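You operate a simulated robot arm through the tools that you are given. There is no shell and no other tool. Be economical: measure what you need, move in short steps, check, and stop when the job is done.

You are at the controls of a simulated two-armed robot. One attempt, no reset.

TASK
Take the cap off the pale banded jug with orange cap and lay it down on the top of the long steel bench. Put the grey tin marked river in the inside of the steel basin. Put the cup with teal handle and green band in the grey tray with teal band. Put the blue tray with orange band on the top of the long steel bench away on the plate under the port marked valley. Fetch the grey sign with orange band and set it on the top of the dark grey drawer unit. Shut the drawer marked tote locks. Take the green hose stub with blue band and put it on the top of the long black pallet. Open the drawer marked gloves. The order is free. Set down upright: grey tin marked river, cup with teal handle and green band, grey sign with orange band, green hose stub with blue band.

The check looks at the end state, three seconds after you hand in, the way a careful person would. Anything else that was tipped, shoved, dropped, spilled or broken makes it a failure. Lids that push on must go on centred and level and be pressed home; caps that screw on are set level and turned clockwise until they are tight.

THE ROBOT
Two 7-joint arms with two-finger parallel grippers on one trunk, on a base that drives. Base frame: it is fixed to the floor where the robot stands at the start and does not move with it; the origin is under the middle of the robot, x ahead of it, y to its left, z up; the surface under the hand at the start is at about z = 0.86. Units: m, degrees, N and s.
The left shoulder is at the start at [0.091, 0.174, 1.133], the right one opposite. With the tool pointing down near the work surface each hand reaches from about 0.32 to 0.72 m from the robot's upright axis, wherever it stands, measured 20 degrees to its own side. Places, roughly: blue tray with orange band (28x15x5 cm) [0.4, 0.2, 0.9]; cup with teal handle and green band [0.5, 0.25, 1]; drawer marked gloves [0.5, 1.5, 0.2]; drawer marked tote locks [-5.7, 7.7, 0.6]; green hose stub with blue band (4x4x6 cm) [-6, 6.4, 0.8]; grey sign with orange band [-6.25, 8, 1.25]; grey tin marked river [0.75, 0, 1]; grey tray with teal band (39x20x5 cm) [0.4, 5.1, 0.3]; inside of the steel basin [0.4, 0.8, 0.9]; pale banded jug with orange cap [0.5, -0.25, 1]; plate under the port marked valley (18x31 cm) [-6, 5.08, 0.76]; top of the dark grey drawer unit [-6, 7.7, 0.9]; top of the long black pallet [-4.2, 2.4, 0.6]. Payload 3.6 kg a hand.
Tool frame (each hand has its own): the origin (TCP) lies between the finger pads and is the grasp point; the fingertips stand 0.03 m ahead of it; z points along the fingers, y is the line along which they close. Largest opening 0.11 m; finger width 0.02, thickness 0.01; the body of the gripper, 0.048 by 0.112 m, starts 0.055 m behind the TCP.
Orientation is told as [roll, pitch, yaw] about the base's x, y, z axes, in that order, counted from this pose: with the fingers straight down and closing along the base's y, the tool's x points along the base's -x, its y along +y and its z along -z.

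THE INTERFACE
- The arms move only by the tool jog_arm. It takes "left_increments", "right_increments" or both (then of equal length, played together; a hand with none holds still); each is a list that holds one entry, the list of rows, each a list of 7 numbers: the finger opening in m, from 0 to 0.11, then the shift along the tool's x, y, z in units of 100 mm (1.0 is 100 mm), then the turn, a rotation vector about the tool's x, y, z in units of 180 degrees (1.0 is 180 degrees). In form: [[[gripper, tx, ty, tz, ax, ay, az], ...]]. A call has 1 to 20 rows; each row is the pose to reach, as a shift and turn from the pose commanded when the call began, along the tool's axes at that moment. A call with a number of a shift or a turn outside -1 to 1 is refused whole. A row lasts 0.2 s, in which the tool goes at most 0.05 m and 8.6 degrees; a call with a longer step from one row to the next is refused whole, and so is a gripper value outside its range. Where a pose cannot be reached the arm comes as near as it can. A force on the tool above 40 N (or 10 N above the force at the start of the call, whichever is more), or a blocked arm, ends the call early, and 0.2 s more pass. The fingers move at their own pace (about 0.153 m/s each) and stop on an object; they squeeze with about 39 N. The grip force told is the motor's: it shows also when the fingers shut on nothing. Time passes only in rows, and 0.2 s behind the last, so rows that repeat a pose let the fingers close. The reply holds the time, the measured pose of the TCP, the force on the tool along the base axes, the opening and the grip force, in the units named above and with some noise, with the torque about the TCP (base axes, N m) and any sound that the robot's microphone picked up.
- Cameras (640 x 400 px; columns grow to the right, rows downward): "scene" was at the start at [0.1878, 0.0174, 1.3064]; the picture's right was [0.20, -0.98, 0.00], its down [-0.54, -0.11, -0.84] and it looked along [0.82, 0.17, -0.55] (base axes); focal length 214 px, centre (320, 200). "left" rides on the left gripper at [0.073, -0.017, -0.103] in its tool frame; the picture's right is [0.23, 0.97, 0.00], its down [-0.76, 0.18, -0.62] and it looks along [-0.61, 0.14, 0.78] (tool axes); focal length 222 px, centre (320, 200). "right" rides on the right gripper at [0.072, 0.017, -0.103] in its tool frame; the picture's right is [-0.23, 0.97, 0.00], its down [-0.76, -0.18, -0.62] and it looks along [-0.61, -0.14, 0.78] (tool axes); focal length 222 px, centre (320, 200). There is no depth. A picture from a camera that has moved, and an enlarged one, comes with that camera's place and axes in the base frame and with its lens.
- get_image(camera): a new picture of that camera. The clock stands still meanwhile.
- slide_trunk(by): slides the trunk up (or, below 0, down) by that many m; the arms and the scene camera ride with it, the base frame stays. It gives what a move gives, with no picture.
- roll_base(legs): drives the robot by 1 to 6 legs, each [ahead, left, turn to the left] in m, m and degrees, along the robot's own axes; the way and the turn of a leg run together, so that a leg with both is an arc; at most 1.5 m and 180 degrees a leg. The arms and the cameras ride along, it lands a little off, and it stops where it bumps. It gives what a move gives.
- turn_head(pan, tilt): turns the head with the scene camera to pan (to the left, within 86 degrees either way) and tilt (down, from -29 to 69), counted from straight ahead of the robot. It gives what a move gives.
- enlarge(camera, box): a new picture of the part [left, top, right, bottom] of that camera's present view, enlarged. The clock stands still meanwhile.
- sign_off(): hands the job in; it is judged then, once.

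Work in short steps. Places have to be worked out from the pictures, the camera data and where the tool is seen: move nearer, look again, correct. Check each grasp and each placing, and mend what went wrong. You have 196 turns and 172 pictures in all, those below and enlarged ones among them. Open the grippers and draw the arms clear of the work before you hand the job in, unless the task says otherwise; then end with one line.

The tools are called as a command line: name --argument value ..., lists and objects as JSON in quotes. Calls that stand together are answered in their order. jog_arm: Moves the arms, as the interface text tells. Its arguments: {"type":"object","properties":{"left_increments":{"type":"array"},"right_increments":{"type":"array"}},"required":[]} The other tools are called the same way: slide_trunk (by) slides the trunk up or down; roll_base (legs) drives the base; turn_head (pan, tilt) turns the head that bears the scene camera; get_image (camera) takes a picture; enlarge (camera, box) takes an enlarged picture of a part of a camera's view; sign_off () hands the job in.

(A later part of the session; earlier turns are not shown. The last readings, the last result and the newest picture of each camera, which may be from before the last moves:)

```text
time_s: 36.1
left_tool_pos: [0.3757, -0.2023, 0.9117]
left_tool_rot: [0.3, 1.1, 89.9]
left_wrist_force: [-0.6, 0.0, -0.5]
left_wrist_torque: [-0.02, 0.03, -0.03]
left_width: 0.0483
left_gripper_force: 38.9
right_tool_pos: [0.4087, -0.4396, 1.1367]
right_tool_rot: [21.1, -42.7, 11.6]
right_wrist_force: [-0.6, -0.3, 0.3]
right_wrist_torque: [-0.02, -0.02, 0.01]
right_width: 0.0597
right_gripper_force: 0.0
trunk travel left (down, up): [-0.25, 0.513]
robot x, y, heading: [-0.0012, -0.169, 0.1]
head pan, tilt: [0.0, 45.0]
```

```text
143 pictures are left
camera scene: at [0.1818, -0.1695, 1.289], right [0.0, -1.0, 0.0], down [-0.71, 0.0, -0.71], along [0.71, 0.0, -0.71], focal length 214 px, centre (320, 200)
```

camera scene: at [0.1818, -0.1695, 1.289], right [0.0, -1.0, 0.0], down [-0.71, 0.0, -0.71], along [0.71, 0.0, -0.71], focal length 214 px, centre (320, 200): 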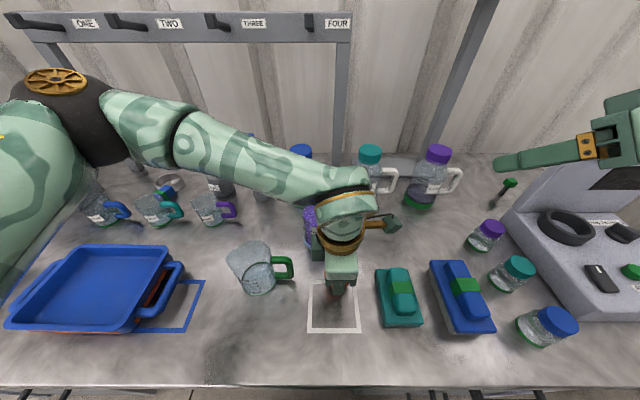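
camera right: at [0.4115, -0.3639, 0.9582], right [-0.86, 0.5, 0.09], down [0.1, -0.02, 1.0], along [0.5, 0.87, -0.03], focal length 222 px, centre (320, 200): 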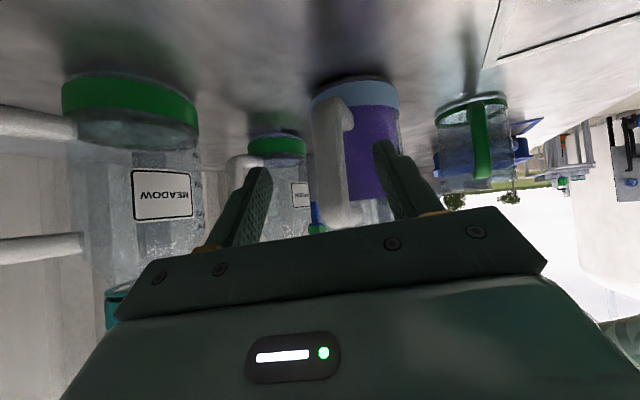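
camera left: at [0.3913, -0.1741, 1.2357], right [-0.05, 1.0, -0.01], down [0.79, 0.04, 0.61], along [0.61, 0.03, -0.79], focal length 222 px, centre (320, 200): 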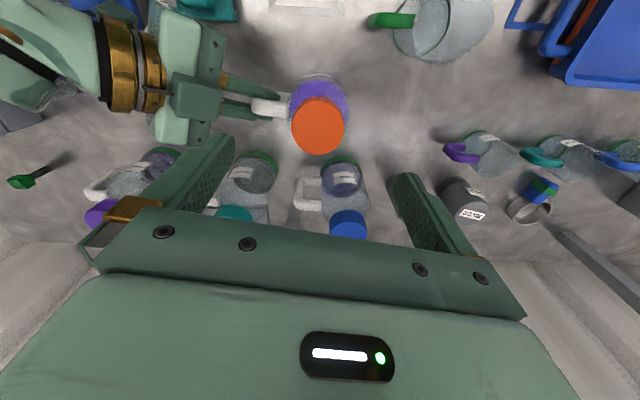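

Clear now. I lower the last stretch in small steps until the cap touches the bench.

jog_arm --left_increments '[[[0, 0, 0, 0.08, 0, 0, 0], [0, 0, 0, 0.13, 0, 0, 0], [0, 0, 0, 0.17, 0, 0, 0], [0, 0, 0, 0.2, 0, 0, 0], [0, 0, 0, 0.23, 0, 0, 0], [0, 0, 0, 0.23, 0, 0, 0]]]'

enlarge --camera "scene" --box '[280, 230, 400, 330]'

```text
time_s: 37.5
left_tool_pos: [0.3762, -0.2009, 0.8901]
left_tool_rot: [0.0, 1.3, 89.9]
left_wrist_force: [4.8, 5.3, 37.7]
left_wrist_torque: [0.46, -0.14, -0.2]
left_width: 0.0484
left_gripper_force: 39.1
right_tool_pos: [0.4085, -0.4389, 1.1383]
right_tool_rot: [21.0, -42.8, 11.6]
right_wrist_force: [0.5, 0.2, 0.0]
right_wrist_torque: [0.04, -0.01, -0.02]
right_width: 0.06
right_gripper_force: 0.1
trunk travel left (down, up): [-0.25, 0.513]
robot x, y, heading: [0.0, -0.1675, -0.1]
head pan, tilt: [0.0, 45.0]
```

```text
4.00 times, centred on (340, 280) of scene
camera zoom: at [0.1799, -0.1686, 1.2898], right [0.0, -1.0, 0.0], down [-0.71, 0.0, -0.71], along [0.71, 0.0, -0.71], focal length 858 px, centre (240, -120)
```

zoom: 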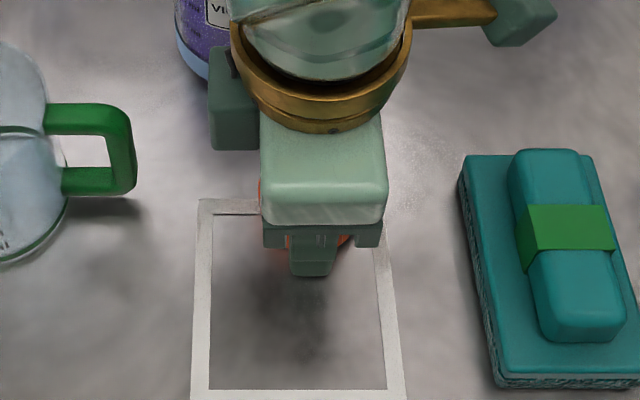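

The cap is on the bench. I ease off, open modestly, and raise the hand.

jog_arm --left_increments '[[[0, 0, 0, -0.03, 0, 0, 0], [0.065, 0, 0, -0.03, 0, 0, 0], [0.065, 0, 0, -0.03, 0, 0, 0], [0.065, 0, 0, -0.3, 0, 0, 0], [0.065, 0, 0, -0.65, 0, 0, 0], [0.065, 0, 0, -1.0, 0, 0, 0]]]'

jog_arm --left_increments '[[[0.1, 0, 0, -0.4, 0, 0, 0], [0.1, 0, 0, -0.8, 0, 0, 0], [0.1, 0, 0, -1.0, 0, 0, 0], [0.1, 0, 0, -1.0, 0, 0, 0.047], [0.1, 0, 0, -1.0, 0, 0, 0.094], [0.1, 0, 0, -1.0, 0, 0, 0.141], [0.1, 0, 0, -1.0, 0, 0, 0.188], [0.1, 0, 0, -1.0, 0, 0, 0.235], [0.1, 0, 0, -1.0, 0, 0, 0.282], [0.1, 0, 0, -1.0, 0, 0, 0.329], [0.1, 0, 0, -1.0, 0, 0, 0.376], [0.1, 0, 0, -1.0, 0, 0, 0.423], [0.1, 0, 0, -1.0, 0, 0, 0.47], [0.1, 0, 0, -1.0, 0, 0, 0.5]]]'

get_image --camera "scene"

```text
time_s: 38.9
left_tool_pos: [0.3752, -0.2017, 0.987]
left_tool_rot: [0.1, 1.1, 89.8]
left_wrist_force: [-0.6, -0.6, 0.9]
left_wrist_torque: [0.07, 0.0, 0.0]
left_width: 0.0652
left_gripper_force: 0.1
right_tool_pos: [0.4091, -0.4393, 1.1363]
right_tool_rot: [21.1, -42.8, 11.4]
right_wrist_force: [-0.1, -0.1, 0.2]
right_wrist_torque: [-0.01, -0.01, -0.02]
right_width: 0.0598
right_gripper_force: 0.0
trunk travel left (down, up): [-0.25, 0.513]
robot x, y, heading: [-0.0031, -0.1717, 0.0]
head pan, tilt: [0.0, 45.0]
```

```text
time_s: 41.9
left_tool_pos: [0.3758, -0.199, 1.088]
left_tool_rot: [-1.0, 0.3, -0.4]
left_wrist_force: [0.6, -0.1, 0.5]
left_wrist_torque: [0.03, 0.04, 0.0]
left_width: 0.1
left_gripper_force: 0.2
right_tool_pos: [0.41, -0.4395, 1.1364]
right_tool_rot: [21.1, -42.7, 11.5]
right_wrist_force: [-0.4, -0.2, 0.2]
right_wrist_torque: [0.01, 0.01, 0.0]
right_width: 0.0601
right_gripper_force: 0.0
trunk travel left (down, up): [-0.25, 0.513]
robot x, y, heading: [-0.0009, -0.1724, -0.0]
head pan, tilt: [0.0, 45.0]
```

```text
141 pictures are left
camera scene: at [0.1819, -0.1695, 1.289], right [0.0, -1.0, 0.0], down [-0.71, 0.0, -0.71], along [0.71, 0.0, -0.71], focal length 214 px, centre (320, 200)
```

scene: 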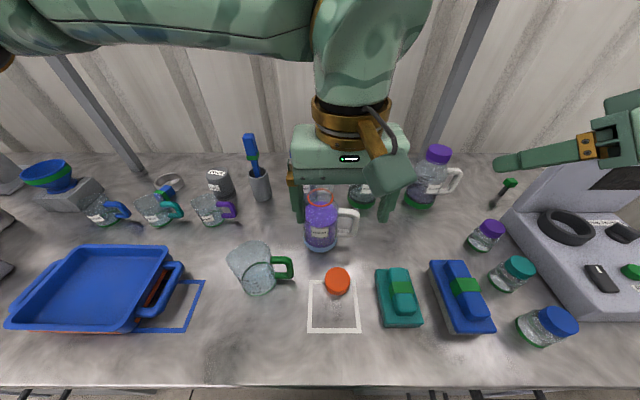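

The cap is laid down and the jug stands open. Next I drive left so the left hand can take the teal cup and the right hand the river tin, raising the left hand first.

jog_arm --left_increments '[[[0.1, 0, 0.2, -0.4, 0, 0, 0], [0.1, 0, 0.5, -0.8, 0, 0, 0], [0.1, 0, 0.9, -1.0, 0, 0, 0]]]' --right_increments '[[[0.06, 0, 0, -0.3, 0, 0, 0], [0.06, 0, 0, -0.6, 0, 0, 0], [0.06, 0, 0, -0.9, 0, 0, 0]]]'

roll_base --legs '[[0, 0.36, 0]]'

get_image --camera "scene"

get_image --camera "left"

```text
time_s: 42.7
left_tool_pos: [0.3749, -0.1048, 1.1881]
left_tool_rot: [-1.0, 0.3, -0.3]
left_wrist_force: [0.4, -0.1, 0.4]
left_wrist_torque: [-0.01, 0.02, -0.04]
left_width: 0.1
left_gripper_force: 0.1
right_tool_pos: [0.3566, -0.4473, 1.1967]
right_tool_rot: [21.0, -42.7, 11.4]
right_wrist_force: [1.3, 1.0, 0.8]
right_wrist_torque: [-0.04, -0.02, -0.05]
right_width: 0.0601
right_gripper_force: 0.0
right hand out of reach, approached as far as the arm can: row 1, 2, 3
trunk travel left (down, up): [-0.25, 0.513]
robot x, y, heading: [-0.0009, -0.1707, 0.1]
head pan, tilt: [0.0, 45.0]
```

```text
time_s: 45.0
left_tool_pos: [0.3743, 0.2515, 1.1861]
left_tool_rot: [-1.1, 0.4, -0.4]
left_wrist_force: [-0.5, 0.6, 0.1]
left_wrist_torque: [-0.01, 0.0, -0.03]
left_width: 0.0996
left_gripper_force: 0.1
right_tool_pos: [0.3596, -0.0899, 1.1969]
right_tool_rot: [21.1, -42.7, 11.4]
right_wrist_force: [0.9, 0.0, 0.6]
right_wrist_torque: [-0.05, -0.03, -0.04]
right_width: 0.0598
right_gripper_force: 0.0
trunk travel left (down, up): [-0.25, 0.513]
robot x, y, heading: [-0.0009, 0.1893, 0.2]
head pan, tilt: [0.0, 45.0]
```

```text
140 pictures are left
camera scene: at [0.1819, 0.1891, 1.289], right [0.0, -1.0, 0.0], down [-0.71, 0.0, -0.71], along [0.71, 0.0, -0.71], focal length 214 px, centre (320, 200)
```

scene: 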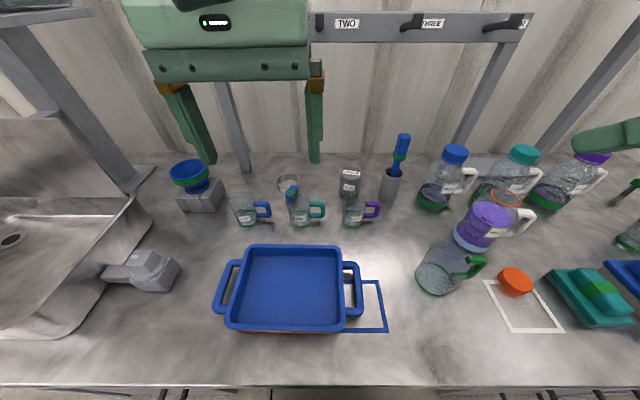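

```text
139 pictures are left
camera left: at [0.3037, 0.2362, 1.2918], right [-0.22, 0.97, -0.02], down [0.77, 0.19, 0.62], along [0.6, 0.12, -0.79], focal length 222 px, centre (320, 200)
```

left: 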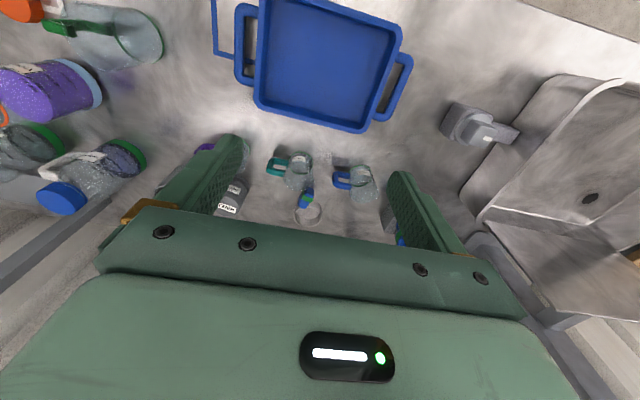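

I zoom in on the cups and the tin.

enlarge --camera "scene" --box '[220, 150, 420, 240]'

enlarge --camera "left" --box '[180, 130, 400, 250]'

```text
3.20 times, centred on (320, 195) of scene
camera zoom: at [0.1819, 0.1891, 1.289], right [0.0, -1.0, 0.0], down [-0.71, 0.0, -0.71], along [0.71, 0.0, -0.71], focal length 686 px, centre (320, 216)
```

zoom: 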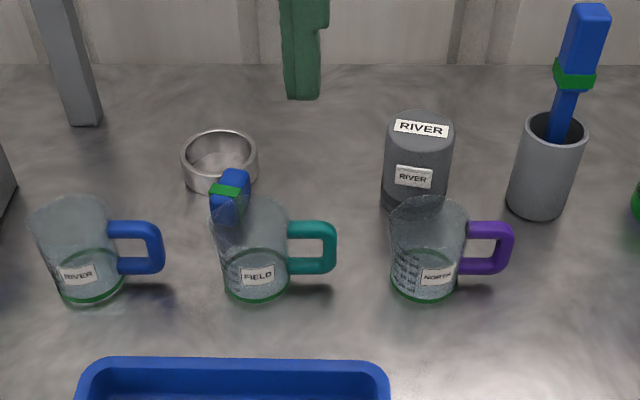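

```text
2.91 times, centred on (290, 190) of left
camera zoom: at [0.3037, 0.2362, 1.2918], right [-0.22, 0.97, -0.02], down [0.77, 0.19, 0.62], along [0.6, 0.12, -0.79], focal length 646 px, centre (407, 229)
```

zoom: 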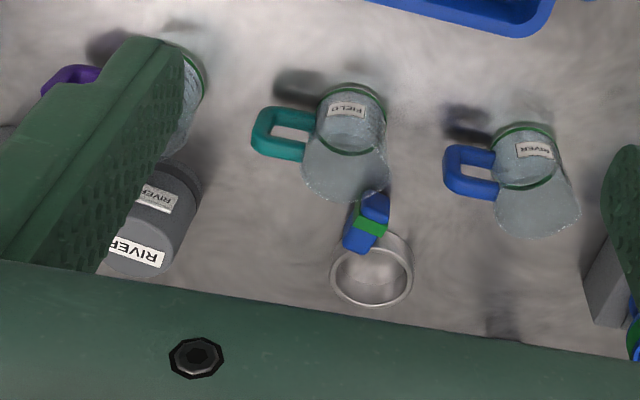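

The teal cup centre is at about (0.54, 0.239) with its rim at z≈0.94. The scoop handle behind it is low (z≈0.88). I turn the left hand to close along x and go above the cup.

jog_arm --left_increments '[[[0.1, -0.07, 0, 0, 0, 0, -0.0455], [0.1, -0.15, 0, 0, 0, 0, -0.091], [0.1, -0.22, -0.01, 0, 0, 0, -0.1365], [0.1, -0.3, -0.02, 0, 0, 0, -0.182], [0.1, -0.37, -0.02, 0, 0, 0, -0.2275], [0.1, -0.44, -0.03, 0.05, 0, 0, -0.273], [0.1, -0.51, -0.04, 0.1, 0, 0, -0.3185], [0.1, -0.58, -0.04, 0.2, 0, 0, -0.364], [0.1, -0.66, -0.05, 0.3, 0, 0, -0.4095], [0.1, -0.73, -0.05, 0.4, 0, 0, -0.455], [0.1, -0.8, -0.06, 0.5, 0, 0, -0.5], [0.1, -0.8, -0.06, 0.5, 0, 0, -0.5]]]'

jog_arm --left_increments '[[[0.1, 0.02, -0.28, 0.2, 0, 0, 0], [0.1, 0.03, -0.56, 0.45, 0, 0, 0], [0.1, 0.05, -0.85, 0.65, 0, 0, 0], [0.1, 0.06, -0.855, 0.65, 0, 0, 0]]]'

get_image --camera "left"

get_image --camera "scene"

```text
time_s: 47.6
left_tool_pos: [0.4544, 0.2447, 1.1361]
left_tool_rot: [0.3, 1.1, 89.9]
left_wrist_force: [-0.2, 0.3, 0.0]
left_wrist_torque: [0.02, -0.02, 0.03]
left_width: 0.1002
left_gripper_force: 0.1
right_tool_pos: [0.3593, -0.0925, 1.1969]
right_tool_rot: [21.1, -42.7, 11.4]
right_wrist_force: [0.6, 0.6, 0.0]
right_wrist_torque: [-0.01, -0.02, -0.02]
right_width: 0.0597
right_gripper_force: 0.0
trunk travel left (down, up): [-0.25, 0.513]
robot x, y, heading: [-0.0017, 0.1892, -0.1]
head pan, tilt: [0.0, 45.0]
```

```text
time_s: 48.6
left_tool_pos: [0.539, 0.2356, 1.0717]
left_tool_rot: [0.3, 1.0, 89.7]
left_wrist_force: [0.0, 0.0, 0.1]
left_wrist_torque: [0.0, -0.02, 0.0]
left_width: 0.0999
left_gripper_force: 0.0
right_tool_pos: [0.3575, -0.0919, 1.1978]
right_tool_rot: [21.0, -42.8, 11.4]
right_wrist_force: [0.0, 0.5, -0.9]
right_wrist_torque: [0.0, 0.0, -0.01]
right_width: 0.0601
right_gripper_force: 0.0
trunk travel left (down, up): [-0.25, 0.513]
robot x, y, heading: [-0.0015, 0.1883, -0.1]
head pan, tilt: [0.0, 45.0]
```

```text
136 pictures are left
camera left: at [0.5572, 0.1652, 1.1778], right [-0.97, -0.22, 0.01], down [-0.17, 0.77, 0.61], along [-0.14, 0.59, -0.79], focal length 222 px, centre (320, 200)
```

left: 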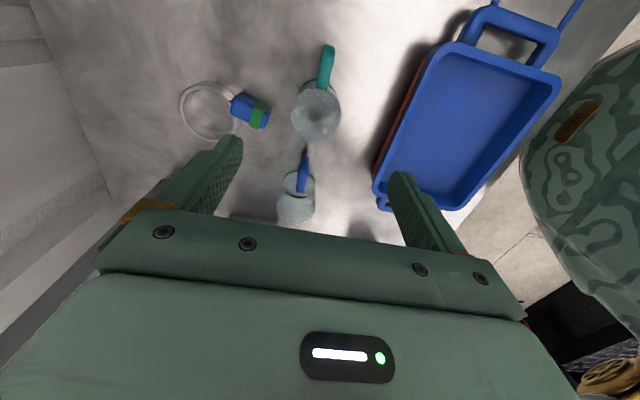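

```text
135 pictures are left
camera scene: at [0.1815, 0.1883, 1.2891], right [0.0, -1.0, 0.0], down [-0.71, 0.0, -0.71], along [0.71, 0.0, -0.71], focal length 214 px, centre (320, 200)
```

scene: 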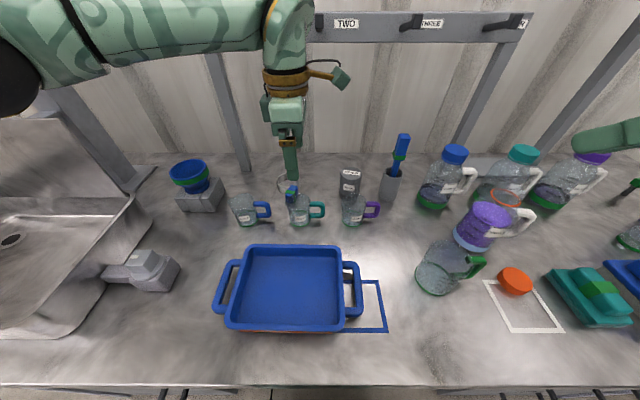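

The cup rim projects to about (0.544, 0.236), so the hand is aligned. I descend to TCP z≈0.933 and close gently.

jog_arm --left_increments '[[[0.1, 0, -0.04, 0.35, 0, 0, 0], [0.1, 0, -0.04, 0.7, 0, 0, 0], [0.1, 0, -0.04, 0.95, 0, 0, 0]]]'

jog_arm --left_increments '[[[0.1, 0, 0, 0.2, 0, 0, 0], [0.1, 0, 0, 0.43, 0, 0, 0], [0.08, 0, 0, 0.43, 0, 0, 0], [0.06, 0, 0, 0.43, 0, 0, 0], [0.04, 0, 0, 0.43, 0, 0, 0], [0.04, 0, 0, 0.43, 0, 0, 0]]]'

enlarge --camera "scene" --box '[220, 130, 420, 240]'

```text
time_s: 49.4
left_tool_pos: [0.5436, 0.2332, 0.9771]
left_tool_rot: [0.3, 1.2, 89.8]
left_wrist_force: [0.1, -0.1, 0.7]
left_wrist_torque: [0.02, 0.0, 0.0]
left_width: 0.0999
left_gripper_force: 0.1
right_tool_pos: [0.3592, -0.0926, 1.1966]
right_tool_rot: [21.2, -42.7, 11.4]
right_wrist_force: [0.1, 0.0, 0.2]
right_wrist_torque: [-0.04, 0.01, 0.0]
right_width: 0.0602
right_gripper_force: 0.1
trunk travel left (down, up): [-0.25, 0.513]
robot x, y, heading: [0.0011, 0.1874, 0.1]
head pan, tilt: [0.0, 45.0]
```

```text
time_s: 50.8
left_tool_pos: [0.5429, 0.2329, 0.9334]
left_tool_rot: [0.3, 1.2, 89.7]
left_wrist_force: [-0.5, -0.4, 0.6]
left_wrist_torque: [0.04, -0.03, 0.0]
left_width: 0.0558
left_gripper_force: 39.0
right_tool_pos: [0.359, -0.0912, 1.1973]
right_tool_rot: [21.1, -42.7, 11.3]
right_wrist_force: [-0.4, 0.4, -0.8]
right_wrist_torque: [0.01, -0.01, 0.02]
right_width: 0.0596
right_gripper_force: 0.1
trunk travel left (down, up): [-0.25, 0.513]
robot x, y, heading: [-0.0001, 0.1872, 0.0]
head pan, tilt: [0.0, 45.0]
```

```text
3.20 times, centred on (320, 185) of scene
camera zoom: at [0.1821, 0.1881, 1.2889], right [0.0, -1.0, 0.0], down [-0.71, 0.0, -0.71], along [0.71, 0.0, -0.71], focal length 686 px, centre (320, 248)
```

zoom: 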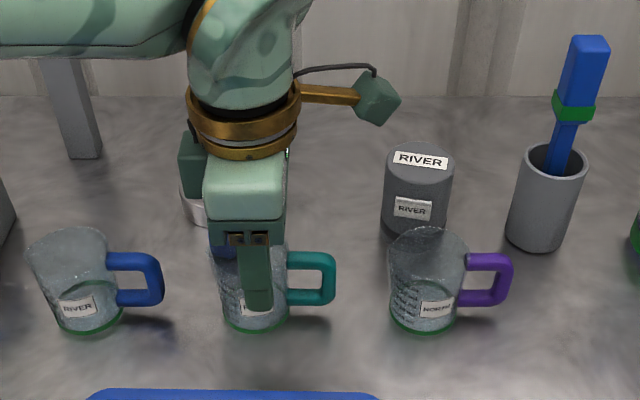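

The cup is gripped (56 mm). I lift it straight up.

jog_arm --left_increments '[[[0.04, 0, 0, -0.1, 0, 0, 0], [0.04, 0, 0, -0.3, 0, 0, 0], [0.04, 0, 0, -0.55, 0, 0, 0], [0.04, 0, 0, -0.8, 0, 0, 0], [0.04, 0, 0, -1.0, 0, 0, 0]]]'

enlarge --camera "scene" --box '[220, 100, 420, 240]'

```text
time_s: 52.0
left_tool_pos: [0.543, 0.2345, 1.0337]
left_tool_rot: [0.3, 1.2, 89.8]
left_wrist_force: [-0.4, -0.5, 0.2]
left_wrist_torque: [-0.02, -0.01, -0.01]
left_width: 0.0558
left_gripper_force: 38.8
right_tool_pos: [0.3591, -0.091, 1.1978]
right_tool_rot: [21.1, -42.8, 11.3]
right_wrist_force: [0.2, 0.6, -0.9]
right_wrist_torque: [-0.02, 0.01, 0.0]
right_width: 0.0601
right_gripper_force: 0.3
trunk travel left (down, up): [-0.25, 0.513]
robot x, y, heading: [0.0031, 0.19, 0.4]
head pan, tilt: [0.0, 45.0]
```

```text
2.86 times, centred on (320, 170) of scene
camera zoom: at [0.1817, 0.1881, 1.289], right [0.0, -1.0, 0.0], down [-0.71, 0.0, -0.71], along [0.71, 0.0, -0.71], focal length 613 px, centre (320, 286)
```

zoom: 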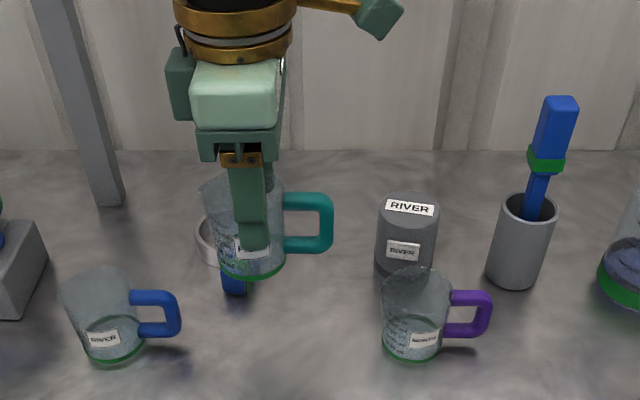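

The cup is up and upright. I move it up and left out of the way, and at the same time straighten the right hand to point down.

jog_arm --left_increments '[[[0.04, 0, 0, -0.25, 0, 0, 0], [0.04, -0.15, 0.15, -0.4, 0, 0, 0], [0.04, -0.3, 0.3, -0.55, 0, 0, 0], [0.04, -0.5, 0.5, -0.7, 0, 0, 0], [0.04, -0.7, 0.7, -0.8, 0, 0, 0], [0.04, -0.85, 0.8, -0.85, 0, 0, 0]]]' --right_increments '[[[0.09, 0, 0, 0, 0.0223, 0.0372, 0.0172], [0.09, 0, 0, 0, 0.0447, 0.0743, 0.0343], [0.09, 0, 0, 0, 0.067, 0.1115, 0.0515], [0.09, 0, 0, 0, 0.0893, 0.1487, 0.0687], [0.09, 0, 0, 0, 0.1117, 0.1858, 0.0858], [0.09, 0, 0, 0, 0.134, 0.223, 0.103]]]'

```text
time_s: 53.4
left_tool_pos: [0.4649, 0.3238, 1.1168]
left_tool_rot: [0.4, 1.3, 89.8]
left_wrist_force: [0.3, 0.0, 0.3]
left_wrist_torque: [0.0, 0.0, -0.01]
left_width: 0.056
left_gripper_force: 39.1
right_tool_pos: [0.3584, -0.0894, 1.198]
right_tool_rot: [0.2, -0.1, 0.0]
right_wrist_force: [0.3, -0.7, 0.7]
right_wrist_torque: [-0.01, 0.01, -0.03]
right_width: 0.0899
right_gripper_force: 0.1
trunk travel left (down, up): [-0.25, 0.513]
robot x, y, heading: [0.0038, 0.1893, -0.1]
head pan, tilt: [0.0, 45.0]
```

The right hand is vertical now. I move it over the tin at (0.642, 0.104).

jog_arm --right_increments '[[[0.09, -0.24, 0.24, 0.1, 0, 0, 0], [0.09, -0.48, 0.48, 0.2, 0, 0, 0], [0.09, -0.72, 0.72, 0.25, 0, 0, 0], [0.09, -0.95, 0.97, 0.3, 0, 0, 0]]]'

jog_arm --right_increments '[[[0.09, -0.24, 0.24, 0.1, 0, 0, 0], [0.09, -0.48, 0.48, 0.2, 0, 0, 0], [0.09, -0.72, 0.72, 0.25, 0, 0, 0], [0.09, -0.95, 0.96, 0.3, 0, 0, 0], [0.09, -0.95, 0.96, 0.3, 0, 0, 0]]]'

get_image --camera "right"

get_image --camera "scene"

```text
time_s: 54.4
left_tool_pos: [0.4675, 0.3228, 1.117]
left_tool_rot: [0.5, 1.1, 89.8]
left_wrist_force: [0.7, 0.1, -1.1]
left_wrist_torque: [0.04, -0.05, 0.0]
left_width: 0.0561
left_gripper_force: 39.2
right_tool_pos: [0.4535, 0.0069, 1.1671]
right_tool_rot: [0.0, -0.2, 0.1]
right_wrist_force: [0.4, 0.3, -0.3]
right_wrist_torque: [0.01, 0.06, -0.03]
right_width: 0.0898
right_gripper_force: 0.0
trunk travel left (down, up): [-0.25, 0.513]
robot x, y, heading: [0.0021, 0.1883, -0.0]
head pan, tilt: [0.0, 45.0]
```

```text
time_s: 55.6
left_tool_pos: [0.4659, 0.3221, 1.1182]
left_tool_rot: [0.4, 1.1, 89.6]
left_wrist_force: [-0.4, 0.9, -0.9]
left_wrist_torque: [0.05, -0.04, 0.04]
left_width: 0.0558
left_gripper_force: 38.7
right_tool_pos: [0.5472, 0.0999, 1.1371]
right_tool_rot: [0.1, -0.1, 0.1]
right_wrist_force: [0.3, -0.5, -0.2]
right_wrist_torque: [0.01, 0.0, -0.01]
right_width: 0.0895
right_gripper_force: 0.0
trunk travel left (down, up): [-0.25, 0.513]
robot x, y, heading: [-0.0028, 0.1875, -0.1]
head pan, tilt: [0.0, 45.0]
```

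```text
132 pictures are left
camera right: at [0.4756, 0.1172, 1.2414], right [0.23, 0.97, 0.0], down [0.76, -0.18, 0.62], along [0.61, -0.14, -0.78], focal length 222 px, centre (320, 200)
```

right: 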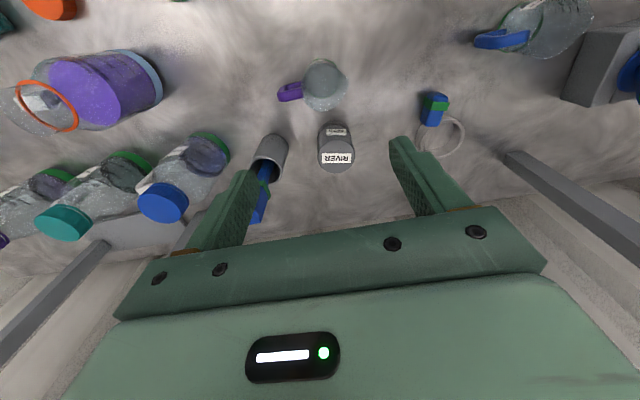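

```text
131 pictures are left
camera scene: at [0.1818, 0.1877, 1.289], right [0.0, -1.0, 0.0], down [-0.71, 0.0, -0.71], along [0.71, 0.0, -0.71], focal length 214 px, centre (320, 200)
```

scene: 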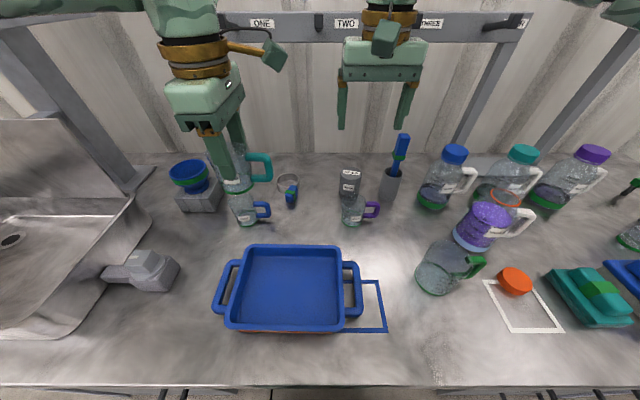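

The tin projects to about (0.639, 0.106). I move over it, then down.

jog_arm --right_increments '[[[0.09, -0.3, 0.03, 0.1, 0, 0, 0], [0.09, -0.65, 0.06, 0.25, 0, 0, 0], [0.09, -0.92, 0.06, 0.5, 0, 0, 0], [0.09, -0.92, 0.06, 0.7, 0, 0, 0], [0.09, -0.92, 0.06, 0.7, 0, 0, 0]]]'

get_image --camera "right"

```text
time_s: 56.8
left_tool_pos: [0.4658, 0.3222, 1.1169]
left_tool_rot: [0.2, 1.2, 89.7]
left_wrist_force: [0.0, -0.9, -0.3]
left_wrist_torque: [-0.05, 0.01, 0.0]
left_width: 0.0558
left_gripper_force: 39.2
right_tool_pos: [0.6165, 0.1097, 1.0623]
right_tool_rot: [0.0, -0.1, 0.1]
right_wrist_force: [-0.3, -0.5, 0.2]
right_wrist_torque: [0.01, 0.01, 0.0]
right_width: 0.0901
right_gripper_force: 0.0
right hand out of reach, approached as far as the arm can: row 2, 3, 4, 5
trunk travel left (down, up): [-0.25, 0.513]
robot x, y, heading: [-0.0006, 0.1872, 0.1]
head pan, tilt: [0.0, 45.0]
```

```text
130 pictures are left
camera right: at [0.5427, 0.1282, 1.1667], right [0.23, 0.97, 0.0], down [0.76, -0.18, 0.62], along [0.61, -0.14, -0.78], focal length 222 px, centre (320, 200)
```

right: 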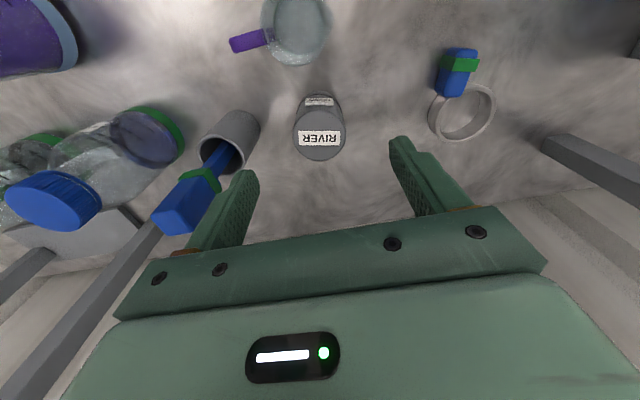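

The hand is about 2 cm short. I roll the base forward 4 cm, with the fingers well above everything they might meet.

roll_base --legs '[[0.04, 0, 0]]'

get_image --camera "right"

```text
time_s: 57.7
left_tool_pos: [0.5071, 0.3217, 1.117]
left_tool_rot: [0.5, 1.1, 89.8]
left_wrist_force: [0.5, 0.5, -1.3]
left_wrist_torque: [0.02, 0.03, 0.01]
left_width: 0.0559
left_gripper_force: 38.9
right_tool_pos: [0.657, 0.1093, 1.0619]
right_tool_rot: [0.1, 0.1, 0.1]
right_wrist_force: [0.1, 0.2, -0.5]
right_wrist_torque: [0.03, 0.04, 0.01]
right_width: 0.0901
right_gripper_force: 0.1
trunk travel left (down, up): [-0.25, 0.513]
robot x, y, heading: [0.0422, 0.1892, 0.1]
head pan, tilt: [0.0, 45.0]
```

```text
129 pictures are left
camera right: at [0.584, 0.1277, 1.1663], right [0.23, 0.97, 0.0], down [0.76, -0.18, 0.62], along [0.61, -0.14, -0.78], focal length 222 px, centre (320, 200)
```

right: 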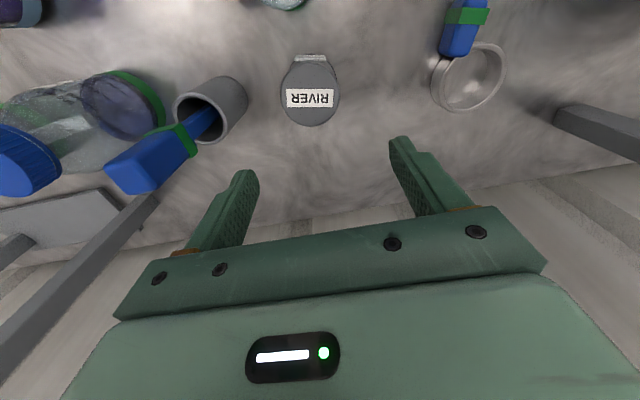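

The tin is at (0.636, 0.107). I align and descend.

jog_arm --right_increments '[[[0.09, 0.21, -0.02, 0.1, 0, 0, 0], [0.09, 0.21, -0.02, 0.4, 0, 0, 0], [0.09, 0.21, -0.02, 0.7, 0, 0, 0], [0.09, 0.21, -0.02, 1.0, 0, 0, 0]]]'

jog_arm --right_increments '[[[0.09, 0, 0, 0.2, 0, 0, 0], [0.09, 0, 0, 0.37, 0, 0, 0], [0.07, 0, 0, 0.37, 0, 0, 0], [0.04, 0, 0, 0.37, 0, 0, 0], [0.04, 0, 0, 0.37, 0, 0, 0], [0.04, 0, 0, 0.37, 0, 0, 0]]]'

get_image --camera "scene"

```text
time_s: 58.7
left_tool_pos: [0.5086, 0.3233, 1.1162]
left_tool_rot: [0.3, 1.1, 89.8]
left_wrist_force: [0.7, -0.5, -0.6]
left_wrist_torque: [0.0, 0.0, -0.01]
left_width: 0.0559
left_gripper_force: 38.2
right_tool_pos: [0.6361, 0.1079, 0.9609]
right_tool_rot: [0.2, -0.2, 0.0]
right_wrist_force: [0.6, 0.9, -0.4]
right_wrist_torque: [0.0, 0.0, -0.02]
right_width: 0.09
right_gripper_force: 0.0
trunk travel left (down, up): [-0.25, 0.513]
robot x, y, heading: [0.0415, 0.1869, 0.0]
head pan, tilt: [0.0, 45.0]
```

```text
time_s: 60.1
left_tool_pos: [0.5063, 0.3226, 1.1185]
left_tool_rot: [0.3, 1.1, 89.8]
left_wrist_force: [0.0, -0.7, -0.3]
left_wrist_torque: [-0.02, -0.01, 0.01]
left_width: 0.0557
left_gripper_force: 39.0
right_tool_pos: [0.6363, 0.1074, 0.9249]
right_tool_rot: [0.3, -0.1, 0.1]
right_wrist_force: [0.0, -0.2, -0.6]
right_wrist_torque: [-0.06, 0.01, 0.01]
right_width: 0.057
right_gripper_force: 39.2
trunk travel left (down, up): [-0.25, 0.513]
robot x, y, heading: [0.0409, 0.1886, 0.2]
head pan, tilt: [0.0, 45.0]
```

```text
128 pictures are left
camera scene: at [0.2228, 0.1883, 1.2889], right [0.0, -1.0, 0.0], down [-0.71, 0.0, -0.71], along [0.71, 0.0, -0.71], focal length 214 px, centre (320, 200)
```

scene: 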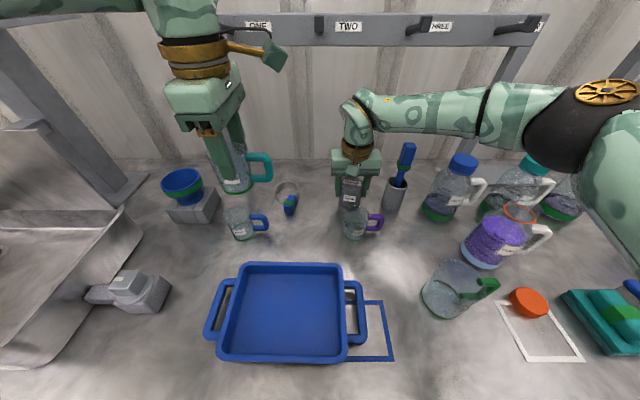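

The tin is gripped (57 mm). I lift it clear and pull it back.

jog_arm --right_increments '[[[0.04, 0, 0, -0.1, 0, 0, 0], [0.04, 0, 0, -0.3, 0, 0, 0], [0.04, 0, 0, -0.6, 0, 0, 0], [0.04, 0, 0, -1.0, 0, 0, 0]]]'

jog_arm --right_increments '[[[0.04, 0.1, 0, -0.4, 0, 0, 0], [0.04, 0.3, 0, -0.8, 0, 0, 0], [0.04, 0.65, 0, -1.0, 0, 0, 0], [0.04, 1.0, 0, -1.0, 0, 0, 0]]]'

turn_head --pan 45 --tilt 35

get_image --camera "scene"

```text
time_s: 61.1
left_tool_pos: [0.5064, 0.3223, 1.1179]
left_tool_rot: [0.3, 1.1, 89.7]
left_wrist_force: [0.6, -0.2, -0.6]
left_wrist_torque: [0.01, -0.04, 0.0]
left_width: 0.0555
left_gripper_force: 39.2
right_tool_pos: [0.6347, 0.1084, 1.0259]
right_tool_rot: [0.1, -0.2, 0.1]
right_wrist_force: [-0.9, 0.3, -1.9]
right_wrist_torque: [0.01, -0.01, -0.02]
right_width: 0.0569
right_gripper_force: 38.8
trunk travel left (down, up): [-0.25, 0.513]
robot x, y, heading: [0.0396, 0.1879, -0.1]
head pan, tilt: [0.0, 45.0]
```

```text
time_s: 62.1
left_tool_pos: [0.507, 0.3237, 1.1167]
left_tool_rot: [0.3, 1.1, 89.9]
left_wrist_force: [0.2, -0.1, 0.1]
left_wrist_torque: [0.0, -0.01, -0.01]
left_width: 0.0561
left_gripper_force: 39.1
right_tool_pos: [0.5358, 0.1063, 1.1276]
right_tool_rot: [0.3, -0.1, 0.0]
right_wrist_force: [0.2, 0.5, -1.1]
right_wrist_torque: [-0.01, -0.03, 0.03]
right_width: 0.0567
right_gripper_force: 38.8
trunk travel left (down, up): [-0.25, 0.513]
robot x, y, heading: [0.0412, 0.19, -0.1]
head pan, tilt: [0.0, 45.0]
```

```text
time_s: 63.2
left_tool_pos: [0.5068, 0.3227, 1.1164]
left_tool_rot: [0.4, 1.1, 89.7]
left_wrist_force: [0.0, 0.8, -0.1]
left_wrist_torque: [-0.04, -0.01, -0.01]
left_width: 0.056
left_gripper_force: 38.8
right_tool_pos: [0.5367, 0.1068, 1.1265]
right_tool_rot: [0.2, -0.1, 0.1]
right_wrist_force: [-0.4, -0.8, -1.9]
right_wrist_torque: [-0.01, -0.02, 0.01]
right_width: 0.057
right_gripper_force: 39.3
trunk travel left (down, up): [-0.25, 0.513]
robot x, y, heading: [0.0411, 0.1875, 0.2]
head pan, tilt: [45.0, 35.0]
```

```text
127 pictures are left
camera scene: at [0.2039, 0.2505, 1.3037], right [0.71, -0.71, 0.0], down [-0.41, -0.41, -0.82], along [0.58, 0.58, -0.57], focal length 214 px, centre (320, 200)
```

scene: 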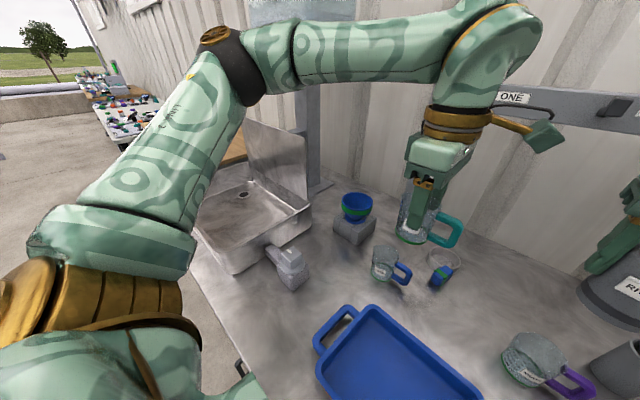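

The basin lies ahead-left with a back panel at x≈0.6. I back off slightly, drive 0.58 m to the left, then look again.

roll_base --legs '[[-0.04, 0, 0], [0, 0.58, 0]]'

turn_head --pan 0 --tilt 50

get_image --camera "scene"

get_image --camera "right"

```text
time_s: 65.6
left_tool_pos: [0.456, 0.5607, 1.1311]
left_tool_rot: [-1.7, 1.5, 88.9]
left_wrist_force: [0.3, -0.4, -0.5]
left_wrist_torque: [0.0, 0.0, 0.0]
left_width: 0.0561
left_gripper_force: 38.7
right_tool_pos: [0.4869, 0.3501, 1.1297]
right_tool_rot: [0.2, -0.5, -0.1]
right_wrist_force: [0.0, -0.3, -2.3]
right_wrist_torque: [-0.02, -0.01, 0.03]
right_width: 0.057
right_gripper_force: 39.4
trunk travel left (down, up): [-0.25, 0.513]
robot x, y, heading: [-0.0027, 0.4353, 0.1]
head pan, tilt: [45.0, 35.0]
stopped in leg 2: the robot was blocked; the commanded pose is now the measured one
```

```text
time_s: 66.7
left_tool_pos: [0.4562, 0.5613, 1.1321]
left_tool_rot: [-1.6, 1.3, 88.9]
left_wrist_force: [-0.1, -0.1, -1.0]
left_wrist_torque: [0.0, 0.02, -0.03]
left_width: 0.0562
left_gripper_force: 38.7
right_tool_pos: [0.4852, 0.3477, 1.1309]
right_tool_rot: [0.2, -0.6, -0.3]
right_wrist_force: [-0.3, 0.2, -1.4]
right_wrist_torque: [0.0, 0.01, -0.03]
right_width: 0.0566
right_gripper_force: 39.2
trunk travel left (down, up): [-0.25, 0.513]
robot x, y, heading: [0.0018, 0.4369, -0.2]
head pan, tilt: [0.0, 50.0]
```

```text
126 pictures are left
camera scene: at [0.1671, 0.432, 1.2837], right [0.0, -1.0, 0.0], down [-0.76, 0.0, -0.65], along [0.65, 0.0, -0.76], focal length 214 px, centre (320, 200)
```

scene: 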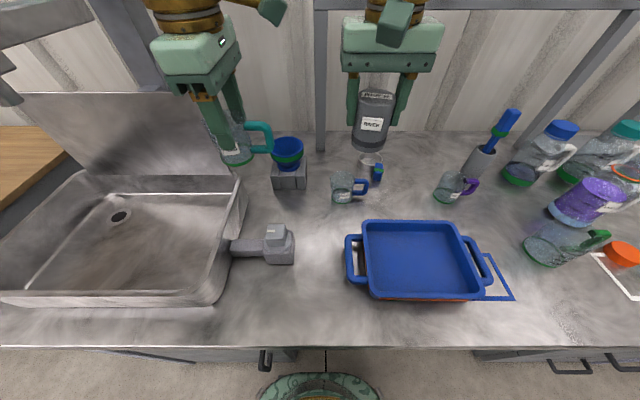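

```text
125 pictures are left
camera right: at [0.4119, 0.3674, 1.2347], right [0.23, 0.97, 0.01], down [0.76, -0.18, 0.63], along [0.61, -0.14, -0.78], focal length 222 px, centre (320, 200)
```

right: 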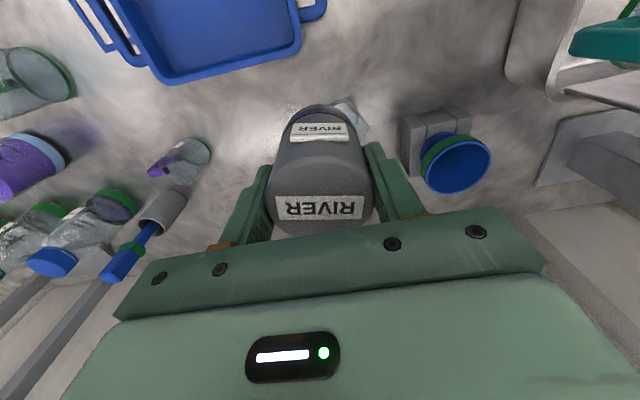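

The drive was blocked, and the left arm's slight deviation suggests it met something. I look left.

turn_head --pan 60 --tilt 10

get_image --camera "scene"

```text
time_s: 68.0
left_tool_pos: [0.4566, 0.5608, 1.1312]
left_tool_rot: [-1.6, 1.3, 88.9]
left_wrist_force: [-0.1, 1.1, -1.2]
left_wrist_torque: [-0.02, -0.01, 0.04]
left_width: 0.0558
left_gripper_force: 38.9
right_tool_pos: [0.4853, 0.3489, 1.1305]
right_tool_rot: [0.2, -0.7, -0.1]
right_wrist_force: [-0.6, -0.4, -1.7]
right_wrist_torque: [-0.01, -0.02, 0.01]
right_width: 0.0569
right_gripper_force: 39.1
trunk travel left (down, up): [-0.25, 0.513]
robot x, y, heading: [0.0014, 0.4345, -0.4]
head pan, tilt: [60.0, 10.0]
```

```text
124 pictures are left
camera scene: at [0.1365, 0.5121, 1.3454], right [0.86, -0.5, 0.01], down [-0.08, -0.15, -0.99], along [0.5, 0.85, -0.17], focal length 214 px, centre (320, 200)
```

scene: 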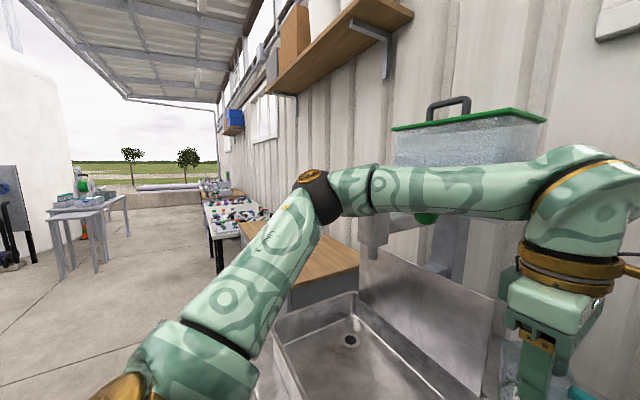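

A tank with a spout hangs over the basin, and the left forearm met it. I back off a little and turn the robot 45° left instead, which swings the left arm away and brings the tin over the basin.

roll_base --legs '[[-0.05, -0.05, 0], [0, 0, 45], [0, 0.06, 0]]'

turn_head --pan 0 --tilt 45

get_image --camera "scene"

get_image --camera "right"

```text
time_s: 71.7
left_tool_pos: [0.1442, 0.8489, 1.1245]
left_tool_rot: [-0.9, 1.3, 133.8]
left_wrist_force: [0.0, 1.1, -0.7]
left_wrist_torque: [-0.04, -0.04, -0.02]
left_width: 0.0559
left_gripper_force: 38.7
right_tool_pos: [0.315, 0.7191, 1.1274]
right_tool_rot: [0.0, -0.2, 44.8]
right_wrist_force: [-0.2, 1.0, -1.2]
right_wrist_torque: [0.0, -0.04, 0.0]
right_width: 0.0569
right_gripper_force: 39.2
trunk travel left (down, up): [-0.25, 0.513]
robot x, y, heading: [-0.0939, 0.4305, 44.7]
head pan, tilt: [60.0, 10.0]
```

```text
time_s: 73.0
left_tool_pos: [0.1464, 0.8477, 1.1254]
left_tool_rot: [-0.8, 1.4, 133.8]
left_wrist_force: [-0.5, -0.1, 0.7]
left_wrist_torque: [-0.01, -0.02, -0.01]
left_width: 0.0557
left_gripper_force: 38.4
right_tool_pos: [0.3156, 0.7172, 1.127]
right_tool_rot: [0.1, -0.2, 44.7]
right_wrist_force: [-0.2, -0.3, -2.1]
right_wrist_torque: [0.0, -0.01, -0.01]
right_width: 0.0567
right_gripper_force: 39.4
trunk travel left (down, up): [-0.25, 0.513]
robot x, y, heading: [-0.0934, 0.428, 44.5]
head pan, tilt: [0.0, 45.0]
```

```text
123 pictures are left
camera scene: at [0.0353, 0.5563, 1.289], right [0.7, -0.71, 0.0], down [-0.5, -0.5, -0.71], along [0.5, 0.5, -0.71], focal length 214 px, centre (320, 200)
```

scene: 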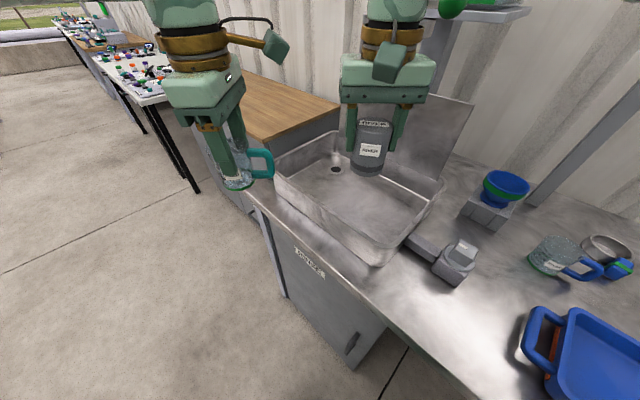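

```text
122 pictures are left
camera right: at [0.2525, 0.6796, 1.2309], right [-0.52, 0.85, 0.0], down [0.67, 0.41, 0.62], along [0.53, 0.33, -0.78], focal length 222 px, centre (320, 200)
```

right: 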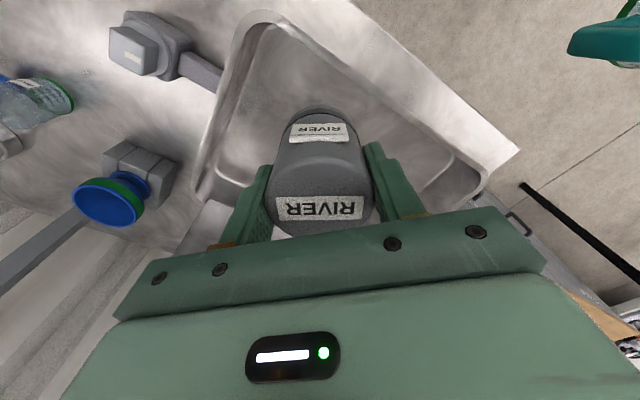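

The basin floor is straight ahead, around (0.37, 0.78). I move the tin 7 cm ahead and lower it.

jog_arm --right_increments '[[[0.04, -0.25, 0, 0.1, 0, 0, 0], [0.04, -0.5, 0, 0.3, 0, 0, 0], [0.04, -0.7, 0, 0.6, 0, 0, 0], [0.04, -0.7, 0, 1.0, 0, 0, 0], [0.04, -0.7, 0, 1.0, 0, 0, 0]]]'

get_image --camera "scene"

```text
time_s: 74.2
left_tool_pos: [0.1418, 0.843, 1.129]
left_tool_rot: [-1.3, 1.4, 133.7]
left_wrist_force: [0.8, 0.6, -0.8]
left_wrist_torque: [0.01, -0.01, -0.01]
left_width: 0.056
left_gripper_force: 39.3
right_tool_pos: [0.3639, 0.7635, 1.0302]
right_tool_rot: [0.2, -0.4, 44.8]
right_wrist_force: [-0.5, -0.2, -1.2]
right_wrist_torque: [0.03, -0.01, 0.0]
right_width: 0.057
right_gripper_force: 39.0
trunk travel left (down, up): [-0.25, 0.513]
robot x, y, heading: [-0.0991, 0.4308, 44.5]
head pan, tilt: [0.0, 45.0]
```

```text
121 pictures are left
camera scene: at [0.0299, 0.5511, 1.2902], right [0.7, -0.71, 0.0], down [-0.5, -0.49, -0.71], along [0.51, 0.5, -0.7], focal length 214 px, centre (320, 200)
```

scene: 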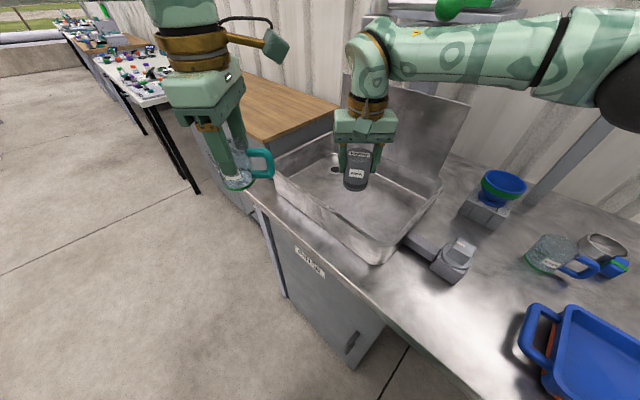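

Good position over the basin floor. I lower further, watching the force.

jog_arm --right_increments '[[[0.04, 0, 0, 0.3, 0, 0, 0], [0.04, 0, 0, 0.6, 0, 0, 0], [0.04, 0, 0, 0.75, 0, 0, 0], [0.04, 0, 0, 0.82, 0, 0, 0], [0.04, 0, 0, 0.88, 0, 0, 0], [0.04, 0, 0, 0.92, 0, 0, 0], [0.04, 0, 0, 0.96, 0, 0, 0], [0.04, 0, 0, 1.0, 0, 0, 0]]]'

enlarge --camera "scene" --box '[260, 80, 460, 270]'

```text
time_s: 76.0
left_tool_pos: [0.1437, 0.8465, 1.1274]
left_tool_rot: [-1.2, 1.4, 133.8]
left_wrist_force: [0.9, -0.3, 0.1]
left_wrist_torque: [0.04, -0.02, 0.02]
left_width: 0.0558
left_gripper_force: 39.0
right_tool_pos: [0.3648, 0.7669, 0.9316]
right_tool_rot: [0.2, -0.7, 44.6]
right_wrist_force: [2.9, 0.0, 26.8]
right_wrist_torque: [-0.49, -0.09, -0.2]
right_width: 0.0567
right_gripper_force: 39.2
trunk travel left (down, up): [-0.25, 0.513]
robot x, y, heading: [-0.0958, 0.4254, 44.7]
head pan, tilt: [0.0, 45.0]
```

```text
2.11 times, centred on (360, 175) of scene
camera zoom: at [0.0335, 0.5546, 1.2898], right [0.7, -0.71, 0.0], down [-0.5, -0.5, -0.71], along [0.5, 0.5, -0.71], focal length 452 px, centre (236, 253)
```

zoom: 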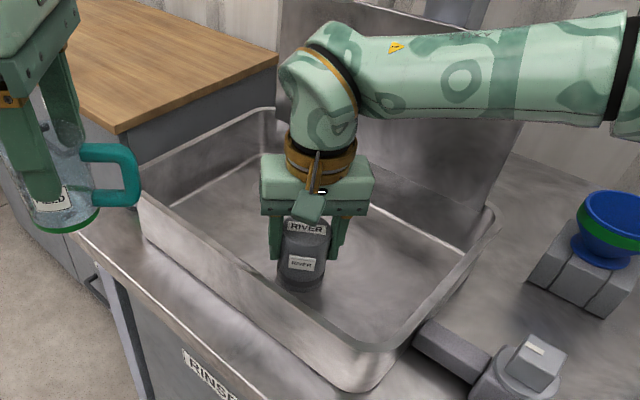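

The tin stands on the basin floor (27 N contact). I ease up, release, and rise.

jog_arm --right_increments '[[[0.04, 0, 0, -0.02, 0, 0, 0], [0.08, 0, 0, -0.02, 0, 0, 0], [0.09, 0, 0, -0.02, 0, 0, 0], [0.09, 0, 0, -0.3, 0, 0, 0], [0.09, 0, 0, -0.65, 0, 0, 0], [0.09, 0, 0, -1.0, 0, 0, 0]]]'

jog_arm --right_increments '[[[0.09, 0, 0, -0.4, 0, 0, 0], [0.09, 0.2, 0, -0.8, 0, 0, 0], [0.09, 0.6, 0, -0.9, 0, 0, 0], [0.09, 1.0, 0, -0.9, 0, 0, 0]]]'

get_image --camera "scene"

```text
time_s: 77.4
left_tool_pos: [0.1428, 0.8473, 1.1268]
left_tool_rot: [-1.0, 1.4, 133.8]
left_wrist_force: [0.1, -0.1, -0.1]
left_wrist_torque: [0.01, -0.02, -0.01]
left_width: 0.0559
left_gripper_force: 39.0
right_tool_pos: [0.3605, 0.7671, 1.0289]
right_tool_rot: [0.0, -0.3, 45.0]
right_wrist_force: [0.7, 0.5, 0.6]
right_wrist_torque: [0.0, 0.0, 0.02]
right_width: 0.0901
right_gripper_force: 0.0
trunk travel left (down, up): [-0.25, 0.513]
robot x, y, heading: [-0.0928, 0.4305, 44.6]
head pan, tilt: [0.0, 45.0]
```

```text
time_s: 78.4
left_tool_pos: [0.1457, 0.8477, 1.1254]
left_tool_rot: [-0.9, 1.4, 133.8]
left_wrist_force: [0.1, -0.5, 0.1]
left_wrist_torque: [0.03, 0.01, 0.01]
left_width: 0.0558
left_gripper_force: 39.1
right_tool_pos: [0.2954, 0.696, 1.1154]
right_tool_rot: [0.2, -0.1, 44.6]
right_wrist_force: [0.0, -0.2, 0.4]
right_wrist_torque: [0.02, -0.04, -0.01]
right_width: 0.0899
right_gripper_force: 0.0
trunk travel left (down, up): [-0.25, 0.513]
robot x, y, heading: [-0.0941, 0.429, 44.6]
head pan, tilt: [0.0, 45.0]
```

```text
119 pictures are left
camera scene: at [0.0353, 0.5557, 1.289], right [0.7, -0.71, 0.0], down [-0.5, -0.5, -0.71], along [0.5, 0.5, -0.71], focal length 214 px, centre (320, 200)
```

scene: 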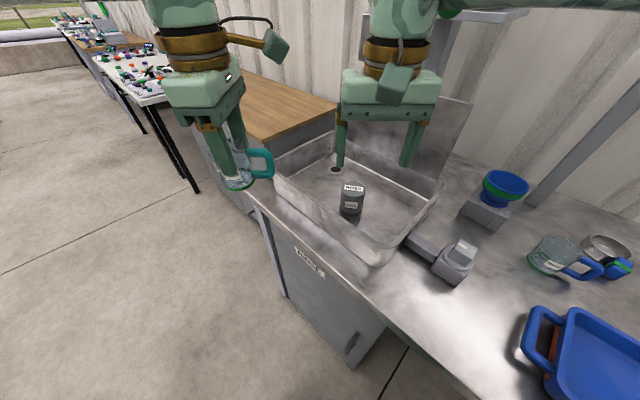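

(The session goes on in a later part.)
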